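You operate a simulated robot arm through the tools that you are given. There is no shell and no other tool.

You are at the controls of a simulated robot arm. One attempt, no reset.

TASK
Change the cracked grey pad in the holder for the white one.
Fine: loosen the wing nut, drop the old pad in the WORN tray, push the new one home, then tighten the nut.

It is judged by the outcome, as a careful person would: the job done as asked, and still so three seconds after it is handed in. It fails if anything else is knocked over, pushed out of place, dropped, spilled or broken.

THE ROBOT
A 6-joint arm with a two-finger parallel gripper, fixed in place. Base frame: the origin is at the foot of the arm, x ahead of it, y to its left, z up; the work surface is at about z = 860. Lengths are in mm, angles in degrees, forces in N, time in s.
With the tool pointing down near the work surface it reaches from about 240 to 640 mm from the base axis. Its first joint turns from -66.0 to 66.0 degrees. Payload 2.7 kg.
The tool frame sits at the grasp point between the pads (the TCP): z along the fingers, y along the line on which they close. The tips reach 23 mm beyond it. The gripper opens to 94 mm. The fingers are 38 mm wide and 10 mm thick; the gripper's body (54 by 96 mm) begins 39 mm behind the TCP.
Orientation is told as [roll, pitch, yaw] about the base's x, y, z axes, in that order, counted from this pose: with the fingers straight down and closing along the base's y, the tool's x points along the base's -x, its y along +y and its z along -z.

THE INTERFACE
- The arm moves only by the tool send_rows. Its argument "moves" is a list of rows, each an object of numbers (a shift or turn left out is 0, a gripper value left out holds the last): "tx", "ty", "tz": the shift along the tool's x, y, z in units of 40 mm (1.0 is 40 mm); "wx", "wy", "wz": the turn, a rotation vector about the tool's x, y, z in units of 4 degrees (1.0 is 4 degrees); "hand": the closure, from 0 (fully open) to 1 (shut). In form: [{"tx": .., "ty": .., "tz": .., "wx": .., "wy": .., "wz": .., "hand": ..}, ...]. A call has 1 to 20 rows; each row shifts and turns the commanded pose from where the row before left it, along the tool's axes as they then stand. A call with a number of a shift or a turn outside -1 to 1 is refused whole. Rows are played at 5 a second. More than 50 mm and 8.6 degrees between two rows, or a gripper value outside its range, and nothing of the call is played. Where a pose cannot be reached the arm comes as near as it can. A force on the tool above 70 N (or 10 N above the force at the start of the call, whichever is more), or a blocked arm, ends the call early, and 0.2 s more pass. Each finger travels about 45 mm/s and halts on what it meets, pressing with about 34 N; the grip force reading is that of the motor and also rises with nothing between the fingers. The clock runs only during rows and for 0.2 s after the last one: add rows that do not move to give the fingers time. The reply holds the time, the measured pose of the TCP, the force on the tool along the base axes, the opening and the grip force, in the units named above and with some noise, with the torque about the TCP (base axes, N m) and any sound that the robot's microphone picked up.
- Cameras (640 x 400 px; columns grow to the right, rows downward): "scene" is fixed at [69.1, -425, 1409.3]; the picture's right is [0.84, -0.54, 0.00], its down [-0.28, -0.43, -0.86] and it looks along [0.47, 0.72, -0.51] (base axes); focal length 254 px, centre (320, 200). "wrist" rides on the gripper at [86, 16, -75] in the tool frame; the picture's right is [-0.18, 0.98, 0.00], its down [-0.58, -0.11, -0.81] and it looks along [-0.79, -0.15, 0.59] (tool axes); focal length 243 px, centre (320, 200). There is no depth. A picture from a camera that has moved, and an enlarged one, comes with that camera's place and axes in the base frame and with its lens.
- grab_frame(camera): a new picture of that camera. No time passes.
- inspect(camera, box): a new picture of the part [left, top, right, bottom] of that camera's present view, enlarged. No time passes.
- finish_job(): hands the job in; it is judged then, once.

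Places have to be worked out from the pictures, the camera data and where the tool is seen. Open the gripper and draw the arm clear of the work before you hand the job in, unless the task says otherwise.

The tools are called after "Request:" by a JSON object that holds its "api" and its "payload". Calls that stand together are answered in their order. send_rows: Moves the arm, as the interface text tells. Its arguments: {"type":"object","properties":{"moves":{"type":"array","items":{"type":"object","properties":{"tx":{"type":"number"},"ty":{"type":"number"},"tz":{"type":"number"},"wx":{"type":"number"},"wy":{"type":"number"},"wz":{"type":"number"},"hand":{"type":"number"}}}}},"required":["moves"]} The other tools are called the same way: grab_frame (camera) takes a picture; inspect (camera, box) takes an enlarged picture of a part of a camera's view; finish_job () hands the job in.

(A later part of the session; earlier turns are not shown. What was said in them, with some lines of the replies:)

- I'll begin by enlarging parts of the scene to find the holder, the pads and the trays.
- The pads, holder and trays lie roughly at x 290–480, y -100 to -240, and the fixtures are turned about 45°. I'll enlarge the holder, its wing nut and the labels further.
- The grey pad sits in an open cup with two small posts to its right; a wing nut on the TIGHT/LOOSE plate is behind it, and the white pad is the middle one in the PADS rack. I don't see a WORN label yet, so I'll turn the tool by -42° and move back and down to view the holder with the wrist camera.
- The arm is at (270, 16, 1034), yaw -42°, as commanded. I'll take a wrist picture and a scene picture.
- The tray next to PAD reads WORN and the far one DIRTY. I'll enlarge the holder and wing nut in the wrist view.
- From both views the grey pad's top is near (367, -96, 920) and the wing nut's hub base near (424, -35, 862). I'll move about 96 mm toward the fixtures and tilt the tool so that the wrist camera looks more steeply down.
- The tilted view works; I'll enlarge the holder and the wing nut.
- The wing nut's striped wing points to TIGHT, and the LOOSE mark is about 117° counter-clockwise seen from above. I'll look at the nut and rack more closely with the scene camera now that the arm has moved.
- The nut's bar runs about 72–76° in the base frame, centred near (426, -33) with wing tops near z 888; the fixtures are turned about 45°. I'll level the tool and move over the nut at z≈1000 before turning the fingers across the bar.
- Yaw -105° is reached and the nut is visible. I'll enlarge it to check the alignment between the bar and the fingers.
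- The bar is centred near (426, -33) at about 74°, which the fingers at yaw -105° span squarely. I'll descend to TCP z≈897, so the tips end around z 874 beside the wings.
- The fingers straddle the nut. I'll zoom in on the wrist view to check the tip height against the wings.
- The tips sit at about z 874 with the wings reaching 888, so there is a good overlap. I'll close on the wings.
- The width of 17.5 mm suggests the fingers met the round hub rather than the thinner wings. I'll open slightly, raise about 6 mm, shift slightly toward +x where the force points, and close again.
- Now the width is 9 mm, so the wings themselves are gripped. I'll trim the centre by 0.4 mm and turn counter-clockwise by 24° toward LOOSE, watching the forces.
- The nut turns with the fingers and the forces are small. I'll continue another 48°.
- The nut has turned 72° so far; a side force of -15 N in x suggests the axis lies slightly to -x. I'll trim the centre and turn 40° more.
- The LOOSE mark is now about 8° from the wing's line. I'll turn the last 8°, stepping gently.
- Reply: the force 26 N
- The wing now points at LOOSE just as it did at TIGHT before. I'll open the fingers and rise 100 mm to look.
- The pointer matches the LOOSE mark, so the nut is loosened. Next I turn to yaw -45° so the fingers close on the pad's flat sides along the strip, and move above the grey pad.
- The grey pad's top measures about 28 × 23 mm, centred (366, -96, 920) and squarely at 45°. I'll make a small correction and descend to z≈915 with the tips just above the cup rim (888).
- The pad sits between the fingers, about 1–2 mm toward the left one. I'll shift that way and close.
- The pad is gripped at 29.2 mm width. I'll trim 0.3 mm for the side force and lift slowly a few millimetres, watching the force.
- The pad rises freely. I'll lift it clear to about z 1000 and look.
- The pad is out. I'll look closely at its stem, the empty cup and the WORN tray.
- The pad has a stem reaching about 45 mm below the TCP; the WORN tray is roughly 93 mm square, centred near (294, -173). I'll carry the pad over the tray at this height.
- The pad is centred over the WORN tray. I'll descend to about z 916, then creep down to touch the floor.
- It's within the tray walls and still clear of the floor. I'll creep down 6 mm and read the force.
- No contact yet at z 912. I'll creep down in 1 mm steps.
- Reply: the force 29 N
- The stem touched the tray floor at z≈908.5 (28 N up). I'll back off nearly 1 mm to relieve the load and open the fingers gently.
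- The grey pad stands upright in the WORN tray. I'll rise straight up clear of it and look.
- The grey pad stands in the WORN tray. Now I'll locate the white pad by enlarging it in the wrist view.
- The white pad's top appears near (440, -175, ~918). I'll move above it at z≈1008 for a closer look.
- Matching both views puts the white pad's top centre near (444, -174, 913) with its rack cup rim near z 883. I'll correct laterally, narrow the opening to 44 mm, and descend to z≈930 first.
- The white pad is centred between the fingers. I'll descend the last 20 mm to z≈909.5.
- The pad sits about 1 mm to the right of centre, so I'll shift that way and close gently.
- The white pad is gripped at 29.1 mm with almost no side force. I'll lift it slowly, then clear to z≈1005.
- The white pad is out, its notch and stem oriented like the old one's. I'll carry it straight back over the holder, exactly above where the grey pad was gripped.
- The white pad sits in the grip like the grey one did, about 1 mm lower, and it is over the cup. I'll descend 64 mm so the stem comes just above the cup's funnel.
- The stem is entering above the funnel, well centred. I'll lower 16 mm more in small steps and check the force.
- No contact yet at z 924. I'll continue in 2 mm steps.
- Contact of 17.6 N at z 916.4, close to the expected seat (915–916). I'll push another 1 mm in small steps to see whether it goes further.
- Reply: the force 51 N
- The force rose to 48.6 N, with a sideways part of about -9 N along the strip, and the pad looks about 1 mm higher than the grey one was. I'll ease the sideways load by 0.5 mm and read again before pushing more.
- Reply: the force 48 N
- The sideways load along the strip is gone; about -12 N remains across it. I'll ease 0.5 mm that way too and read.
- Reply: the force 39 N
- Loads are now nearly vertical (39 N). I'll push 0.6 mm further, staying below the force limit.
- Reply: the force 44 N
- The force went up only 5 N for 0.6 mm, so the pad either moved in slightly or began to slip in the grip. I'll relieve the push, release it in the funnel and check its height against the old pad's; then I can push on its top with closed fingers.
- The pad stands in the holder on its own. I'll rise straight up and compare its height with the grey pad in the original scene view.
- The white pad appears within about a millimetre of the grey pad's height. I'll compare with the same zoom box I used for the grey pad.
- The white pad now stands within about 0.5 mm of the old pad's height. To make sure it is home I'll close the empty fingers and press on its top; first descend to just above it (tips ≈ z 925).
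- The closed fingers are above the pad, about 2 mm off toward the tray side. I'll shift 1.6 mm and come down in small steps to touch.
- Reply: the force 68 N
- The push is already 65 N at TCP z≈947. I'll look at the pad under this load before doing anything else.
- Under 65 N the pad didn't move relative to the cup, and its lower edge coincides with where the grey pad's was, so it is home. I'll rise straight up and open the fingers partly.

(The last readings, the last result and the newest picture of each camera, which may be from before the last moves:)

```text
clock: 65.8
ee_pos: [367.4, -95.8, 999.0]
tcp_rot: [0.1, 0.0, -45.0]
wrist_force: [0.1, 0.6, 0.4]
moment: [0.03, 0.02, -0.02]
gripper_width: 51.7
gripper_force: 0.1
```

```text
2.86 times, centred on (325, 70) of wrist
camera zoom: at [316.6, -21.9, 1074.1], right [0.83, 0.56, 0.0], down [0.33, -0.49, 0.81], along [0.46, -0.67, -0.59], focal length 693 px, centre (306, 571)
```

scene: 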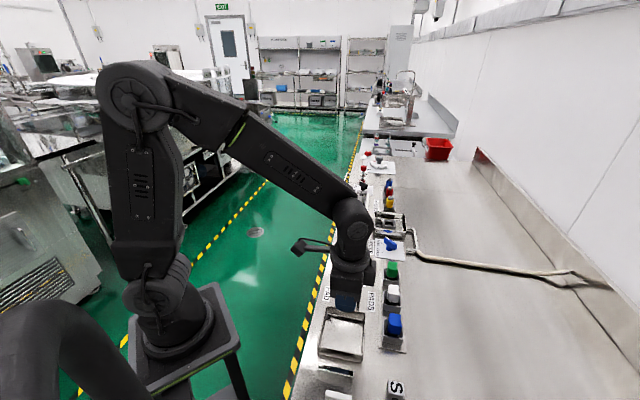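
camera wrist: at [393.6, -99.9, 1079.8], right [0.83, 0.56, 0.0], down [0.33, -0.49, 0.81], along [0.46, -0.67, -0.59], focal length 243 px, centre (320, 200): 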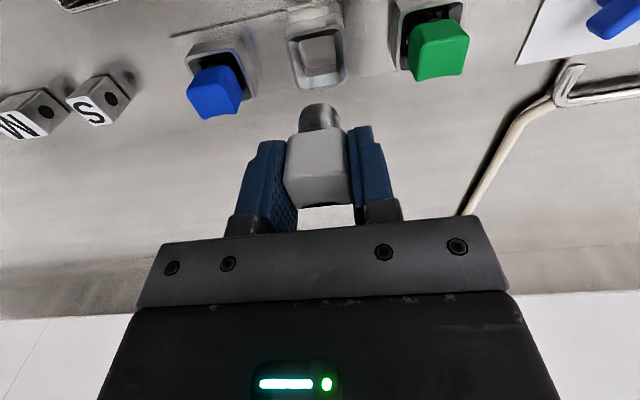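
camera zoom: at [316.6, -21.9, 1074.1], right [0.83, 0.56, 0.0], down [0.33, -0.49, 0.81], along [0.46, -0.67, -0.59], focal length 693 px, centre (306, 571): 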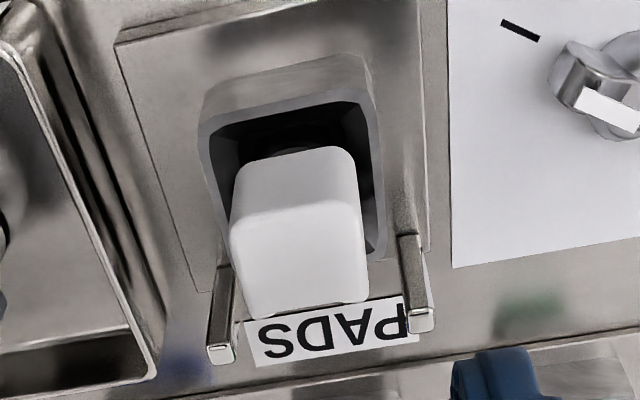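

The pad's top edge now coincides with the old pad's row in the picture. I'll double-check with the finer zoom.

Request:
{"api": "inspect", "payload": {"camera": "scene", "box": [335, 250, 375, 285]}}

Request:
{"api": "inspect", "payload": {"camera": "scene", "box": [336, 272, 356, 296]}}

```text
11.43 times, centred on (355, 268) of scene
camera zoom: at [69.1, -425.0, 1409.3], right [0.84, -0.54, 0.0], down [-0.28, -0.43, -0.86], along [0.47, 0.72, -0.51], focal length 2906 px, centre (-80, -571)
```

zoom: 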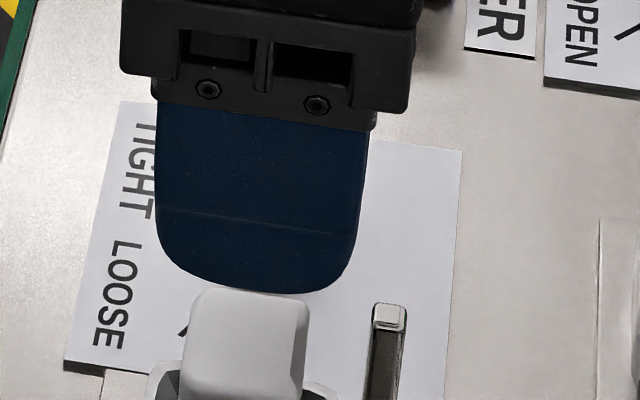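

```text
16.00 times, centred on (346, 284) of scene
camera zoom: at [69.1, -425.0, 1409.3], right [0.84, -0.54, 0.0], down [-0.28, -0.43, -0.86], along [0.47, 0.72, -0.51], focal length 4068 px, centre (-96, -1144)
```

zoom: 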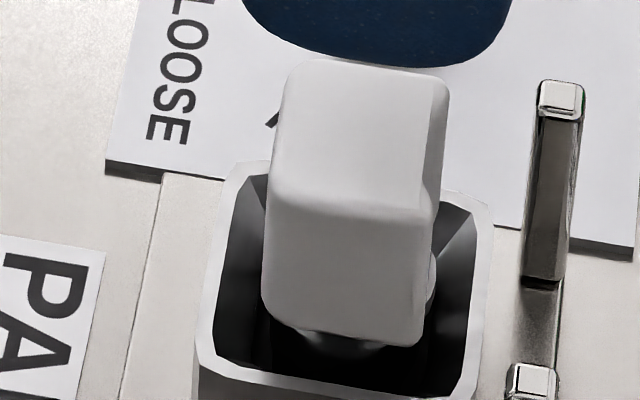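

The pad is steady and seated. Now I'll return above the wing nut, turning back to yaw +15° so the fingers can straddle the bar at its LOOSE position.

Request:
{"api": "send_rows", "payload": {"moves": [{"tx": 0.017, "ty": 0.712}, {"tx": 0.017, "ty": 0.712}, {"tx": 0.017, "ty": 0.713}, {"wz": -1}, {"wz": -1}, {"wz": -1}, {"wz": -1}, {"wz": -1}, {"wz": -1}, {"wz": -1}, {"wz": -1}, {"wz": -1}, {"wz": -1}, {"wz": -1}, {"wz": -1}, {"wz": -1}, {"wz": -1}, {"wz": -1}]}}

Request:
{"api": "send_rows", "payload": {"moves": [{"tx": -0.019, "ty": -0.032}, {}]}}

Request:
{"api": "inspect", "payload": {"camera": "wrist", "box": [240, 0, 400, 115]}}

```text
clock: 69.6
ee_pos: [423.7, -32.9, 999.1]
tcp_rot: [0.0, -0.1, 15.0]
wrist_force: [-0.5, 0.3, -0.3]
moment: [0.0, -0.01, -0.02]
gripper_width: 51.6
gripper_force: 0.0
```

```text
clock: 70.2
ee_pos: [425.8, -34.2, 999.9]
tcp_rot: [0.0, -0.1, 15.0]
wrist_force: [-0.1, -0.5, -0.8]
moment: [0.01, -0.02, 0.0]
gripper_width: 51.6
gripper_force: 0.1
```

```text
3.48 times, centred on (320, 58) of wrist
camera zoom: at [338.2, -40.6, 1074.0], right [-0.08, 1.0, 0.0], down [0.59, 0.04, 0.81], along [0.8, 0.06, -0.59], focal length 844 px, centre (320, 696)
```

zoom: 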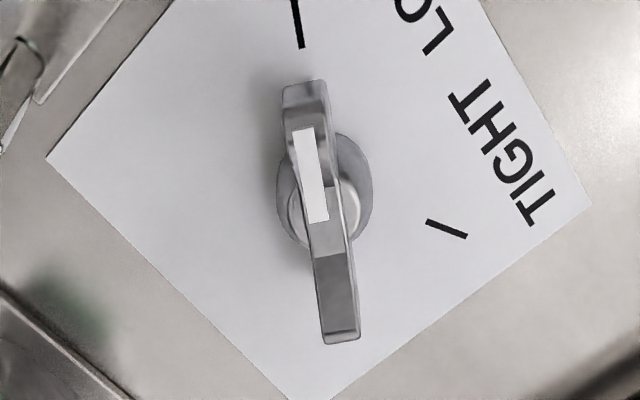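

The nut is where I left it and the fingers are aligned with it. I'll descend to the earlier gripping height (TCP z≈903).

Request:
{"api": "send_rows", "payload": {"moves": [{"tz": 0.8}, {"tz": 0.8}, {"tz": 0.6}, {"tz": 0.2}, {}]}}

Request:
{"api": "inspect", "payload": {"camera": "wrist", "box": [220, 70, 440, 240]}}

```text
clock: 71.4
ee_pos: [425.9, -35.0, 903.7]
tcp_rot: [0.0, -0.1, 14.9]
wrist_force: [0.4, -0.6, 0.7]
moment: [-0.01, -0.01, 0.0]
gripper_width: 51.7
gripper_force: 0.0
```

```text
2.35 times, centred on (330, 155) of wrist
camera zoom: at [338.6, -40.2, 978.0], right [-0.08, 1.0, 0.0], down [0.59, 0.04, 0.81], along [0.8, 0.06, -0.59], focal length 571 px, centre (296, 306)
```

zoom: 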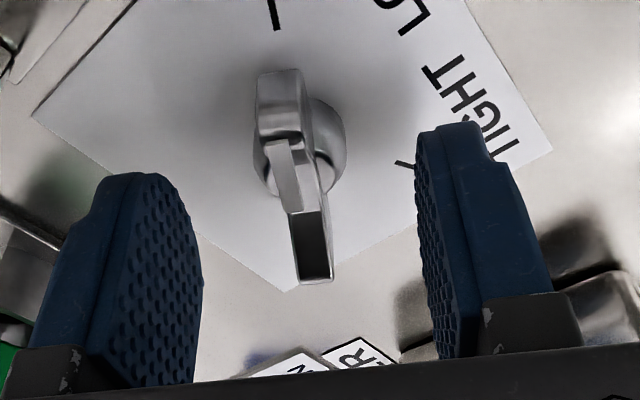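

The fingers straddle the wings at the right height. I'll close on them.

Request:
{"api": "send_rows", "payload": {"moves": [{"hand": 0.8}, {"hand": 1}, {}, {}, {}]}}

Request:
{"api": "inspect", "payload": {"camera": "wrist", "box": [220, 70, 440, 240]}}

```text
clock: 72.6
ee_pos: [427.1, -34.4, 903.7]
tcp_rot: [0.0, 0.1, 15.0]
wrist_force: [-2.1, 13.1, 1.9]
moment: [0.12, 0.02, -0.01]
gripper_width: 8.6
gripper_force: 44.7
```

```text
2.35 times, centred on (330, 155) of wrist
camera zoom: at [338.5, -39.4, 978.2], right [-0.08, 1.0, 0.0], down [0.59, 0.04, 0.81], along [0.8, 0.06, -0.59], focal length 571 px, centre (296, 306)
```

zoom: 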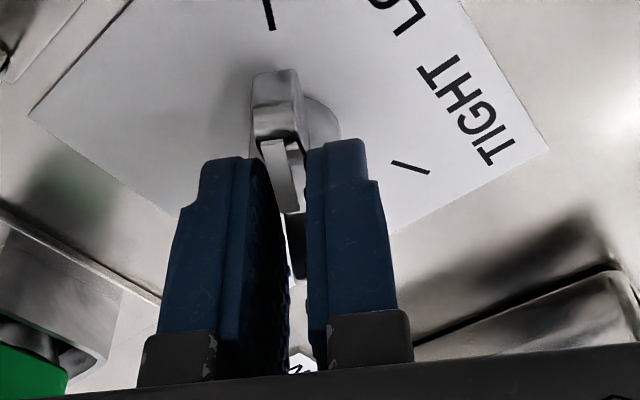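

The wings are gripped at 8.6 mm; the +13 N in y calls for about a 0.8 mm trim. I'll trim and turn clockwise 40° toward TIGHT.

Request:
{"api": "send_rows", "payload": {"moves": [{"ty": 0.02}, {"wz": 0.5}, {"wz": 0.5}, {"wz": 1}, {"wz": 1}, {"wz": 1}, {"wz": 1}, {"wz": 1}, {"wz": 1}, {"wz": 1}, {"wz": 1}, {"wz": 1}, {}]}}

Request:
{"api": "inspect", "payload": {"camera": "wrist", "box": [220, 70, 440, 240]}}

```text
clock: 75.4
ee_pos: [426.8, -34.3, 903.7]
tcp_rot: [0.0, -0.2, -25.1]
wrist_force: [3.1, -3.0, -2.8]
moment: [-0.42, -0.67, -0.01]
gripper_width: 9.0
gripper_force: 45.2
```

```text
2.35 times, centred on (330, 155) of wrist
camera zoom: at [354.6, 18.3, 978.2], right [0.58, 0.81, 0.0], down [0.48, -0.35, 0.81], along [0.66, -0.47, -0.59], focal length 571 px, centre (296, 306)
```

zoom: 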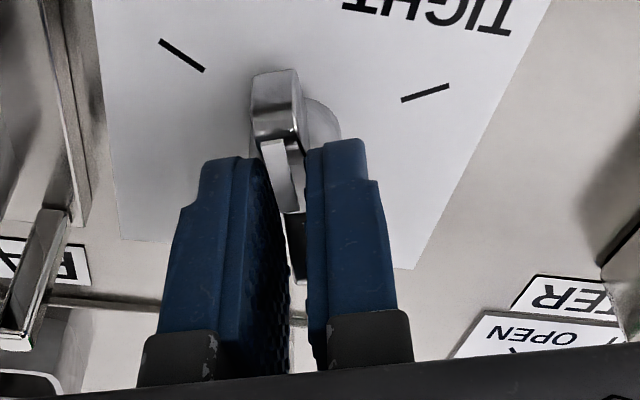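

The nut follows well with small side forces. I'll turn another 48° toward TIGHT.

Request:
{"api": "send_rows", "payload": {"moves": [{"wz": 1}, {"wz": 1}, {"wz": 1}, {"wz": 1}, {"wz": 1}, {"wz": 1}, {"wz": 1}, {"wz": 1}, {"wz": 1}, {"wz": 1}, {"wz": 1}, {"wz": 1}, {}]}}

Request:
{"api": "inspect", "payload": {"camera": "wrist", "box": [220, 70, 440, 240]}}

```text
clock: 78.2
ee_pos: [425.8, -34.9, 903.3]
tcp_rot: [0.0, -0.1, -73.2]
wrist_force: [0.5, -21.7, 2.7]
moment: [-0.69, -0.04, 0.02]
gripper_width: 8.9
gripper_force: 45.1
```

```text
2.35 times, centred on (330, 155) of wrist
camera zoom: at [416.0, 54.0, 978.3], right [0.99, 0.11, 0.0], down [0.07, -0.59, 0.81], along [0.09, -0.8, -0.59], focal length 571 px, centre (296, 306)
```

zoom: 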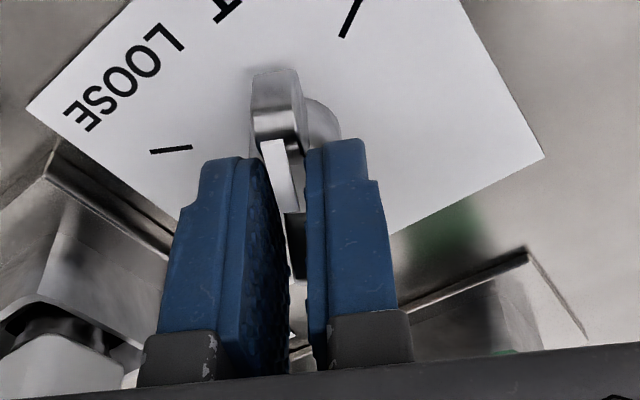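

A -22 N force along the bar shows the tool drifting off the axis; I'll trim 0.8 mm and turn 28° more.

Request:
{"api": "send_rows", "payload": {"moves": [{"tx": -0.02, "ty": -0.006}, {"wz": 1}, {"wz": 1}, {"wz": 1}, {"wz": 1}, {"wz": 1}, {"wz": 1}, {"wz": 1}, {}]}}

Request:
{"api": "inspect", "payload": {"camera": "wrist", "box": [220, 70, 440, 240]}}

```text
clock: 80.2
ee_pos: [424.7, -35.2, 903.1]
tcp_rot: [0.1, 0.1, -101.1]
wrist_force: [-13.6, -14.3, 13.6]
moment: [-0.86, 0.31, 0.03]
gripper_width: 8.9
gripper_force: 44.7
```

```text
2.35 times, centred on (330, 155) of wrist
camera zoom: at [458.0, 48.2, 978.4], right [0.93, -0.37, 0.0], down [-0.22, -0.55, 0.81], along [-0.3, -0.75, -0.59], focal length 571 px, centre (296, 306)
```

zoom: 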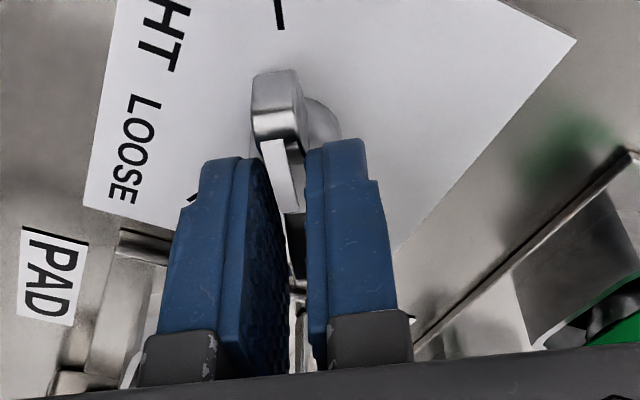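

The TIGHT mark is about 4° ahead. I'll trim for the side force and turn the last 4°, plus a half degree.

Request:
{"api": "send_rows", "payload": {"moves": [{"tx": -0.012, "ty": -0.015}, {"wz": 0.5}, {"wz": 0.5}, {"wz": 0.12}, {}]}}

Request:
{"api": "inspect", "payload": {"camera": "wrist", "box": [220, 70, 440, 240]}}

```text
clock: 81.4
ee_pos: [424.6, -35.2, 903.2]
tcp_rot: [0.0, 0.1, -105.4]
wrist_force: [-4.0, -2.7, 3.8]
moment: [-0.82, 0.34, 0.42]
gripper_width: 8.7
gripper_force: 44.8
```

```text
2.35 times, centred on (330, 155) of wrist
camera zoom: at [463.8, 45.5, 978.4], right [0.9, -0.44, 0.0], down [-0.26, -0.53, 0.81], along [-0.35, -0.72, -0.59], focal length 571 px, centre (296, 306)
```

zoom: 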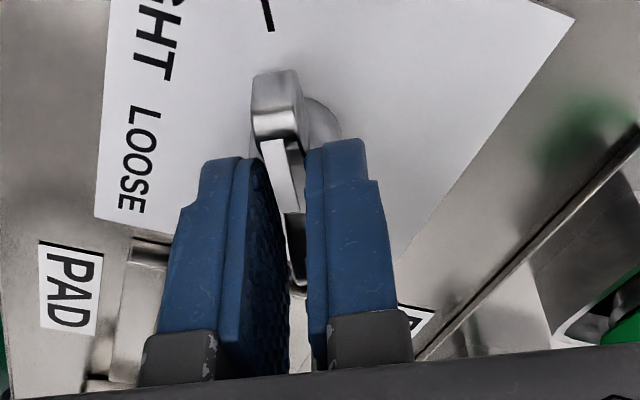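

A resisting torque of 0.42 N·m has appeared, so the nut is reaching its stop at TIGHT. I'll snug it up by one more degree.

Request:
{"api": "send_rows", "payload": {"moves": [{"wz": 0.25}, {}]}}

```text
clock: 82.0
ee_pos: [425.8, -34.9, 904.2]
tcp_rot: [0.1, 0.0, -106.4]
wrist_force: [-5.1, 0.3, 4.5]
moment: [0.64, 0.01, 1.36]
gripper_width: 9.1
gripper_force: 44.9
```

The torque is 1.36 N·m at -106.4°, so the nut is firmly tight. I'll open the fingers and rise straight up.

Request:
{"api": "send_rows", "payload": {"moves": [{"hand": 0.8}, {"hand": 0.45}, {}, {"tz": -0.5}, {"tz": -0.9}, {"tz": -0.9}, {}]}}

Request:
{"api": "inspect", "payload": {"camera": "wrist", "box": [240, 0, 400, 115]}}

Request:
{"api": "inspect", "payload": {"camera": "scene", "box": [325, 255, 375, 310]}}

```text
clock: 83.6
ee_pos: [425.0, -35.9, 995.4]
tcp_rot: [0.1, 0.1, -106.5]
wrist_force: [0.0, -0.1, -0.4]
moment: [0.0, -0.03, 0.0]
gripper_width: 51.8
gripper_force: 0.0
```

```text
3.48 times, centred on (320, 58) of wrist
camera zoom: at [465.3, 45.1, 1071.1], right [0.89, -0.46, 0.0], down [-0.27, -0.53, 0.81], along [-0.37, -0.72, -0.59], focal length 844 px, centre (320, 696)
```

zoom: 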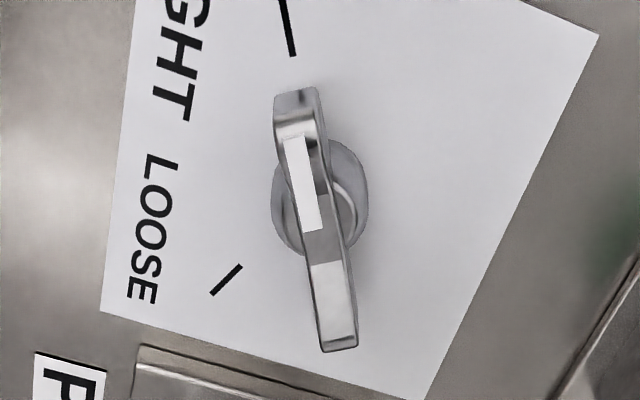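

```text
7.27 times, centred on (350, 282) of scene
camera zoom: at [69.1, -425.0, 1409.3], right [0.84, -0.54, 0.0], down [-0.28, -0.43, -0.86], along [0.47, 0.72, -0.51], focal length 1849 px, centre (102, -400)
```

zoom: 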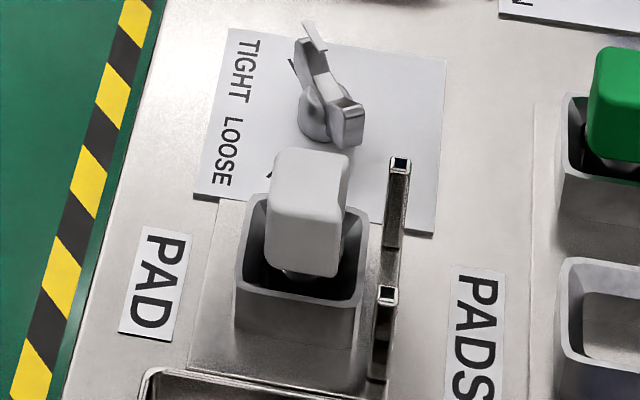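

The nut points to TIGHT as at the start and the white pad is seated. I'll raise the arm clear, open the gripper fully and check the whole scene.

Request:
{"api": "send_rows", "payload": {"moves": [{"tz": -1}, {"tz": -1}, {"tz": -1}, {"tz": -1, "hand": 0}, {"tz": -1}, {}, {}]}}

Request:
{"api": "grab_frame", "payload": {"camera": "scene"}}

Request:
{"api": "inspect", "payload": {"camera": "scene", "box": [300, 240, 460, 400]}}

Request:
{"api": "grab_frame", "payload": {"camera": "wrist"}}

```text
clock: 85.2
ee_pos: [425.2, -34.9, 1195.2]
tcp_rot: [0.0, 0.1, -106.6]
wrist_force: [0.1, 0.7, -0.6]
moment: [0.02, 0.01, 0.02]
gripper_width: 93.7
gripper_force: 0.0
```

```text
taken
```

scene: 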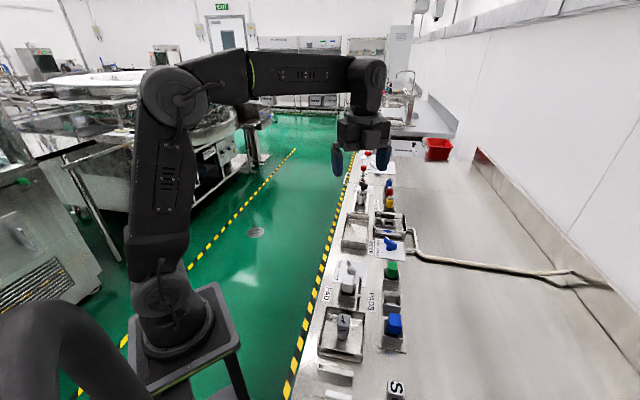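

```text
2.50 times, centred on (380, 320) of scene
camera zoom: at [69.1, -425.0, 1409.3], right [0.84, -0.54, 0.0], down [-0.28, -0.43, -0.86], along [0.47, 0.72, -0.51], focal length 636 px, centre (170, -100)
```

zoom: 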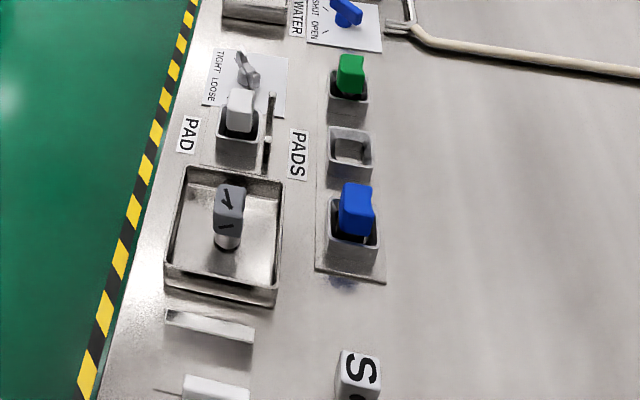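

```text
taken
camera wrist: at [465.5, 45.4, 1270.7], right [0.89, -0.46, 0.0], down [-0.27, -0.53, 0.81], along [-0.37, -0.72, -0.59], focal length 243 px, centre (320, 200)
```

wrist: 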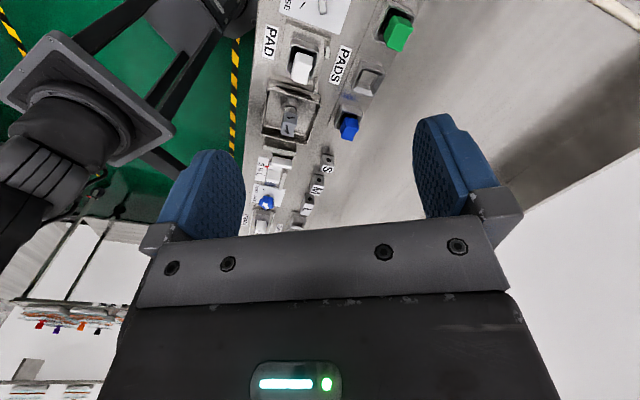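

Everything looks in order. One last check of the pad's height and the nut with the same zoom box used at the start, now unobstructed.

Request:
{"api": "inspect", "payload": {"camera": "scene", "box": [335, 250, 375, 285]}}

Request:
{"api": "inspect", "payload": {"camera": "scene", "box": [325, 255, 375, 310]}}

```text
11.43 times, centred on (355, 268) of scene
camera zoom: at [69.1, -425.0, 1409.3], right [0.84, -0.54, 0.0], down [-0.28, -0.43, -0.86], along [0.47, 0.72, -0.51], focal length 2906 px, centre (-80, -571)
```

zoom: 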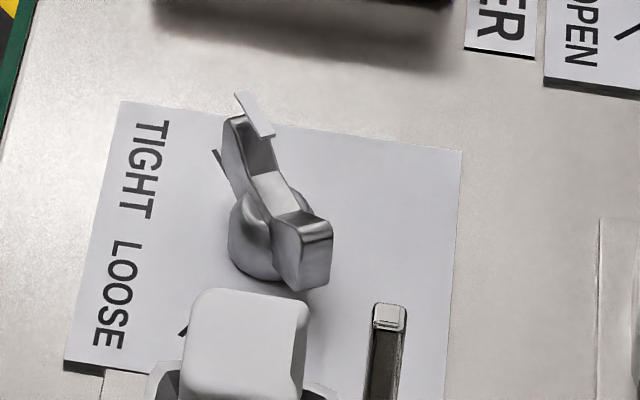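

```text
7.27 times, centred on (350, 282) of scene
camera zoom: at [69.1, -425.0, 1409.3], right [0.84, -0.54, 0.0], down [-0.28, -0.43, -0.86], along [0.47, 0.72, -0.51], focal length 1849 px, centre (102, -400)
```

zoom: 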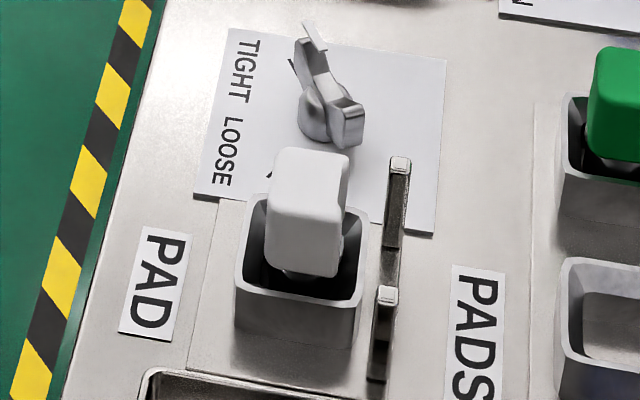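

The nut is back at TIGHT exactly as at the start. The white pad sits at the old pad's height in the holder, the grey pad is in the WORN tray, and the arm is clear with the gripper open, so I'm handing the job in.

Request:
{"api": "finish_job", "payload": {}}

```text
The job is handed in.
```

The cracked grey pad is out of the holder and the white one is in its place, with the wing nut tightened again. The job is handed in; I haven't seen the judged result.

- **Wing nut:** I turned it about 120° to the LOOSE mark. After the swap I turned it back to TIGHT, where it stopped with about 1.4 N·m of resistance.
- **Old pad:** it stands upright in the WORN tray, which is the tray next to the holder.
- **New pad:** it faces the same way as the old one and sits at the same height, to within about half a millimetre as judged from the pictures. I pressed on its top with about 65 N and it did not move, so I take it to be fully home.
- **Surroundings:** in the last pictures the pads, nut and trays around the holder looked undisturbed. The arm is raised clear with the gripper open.
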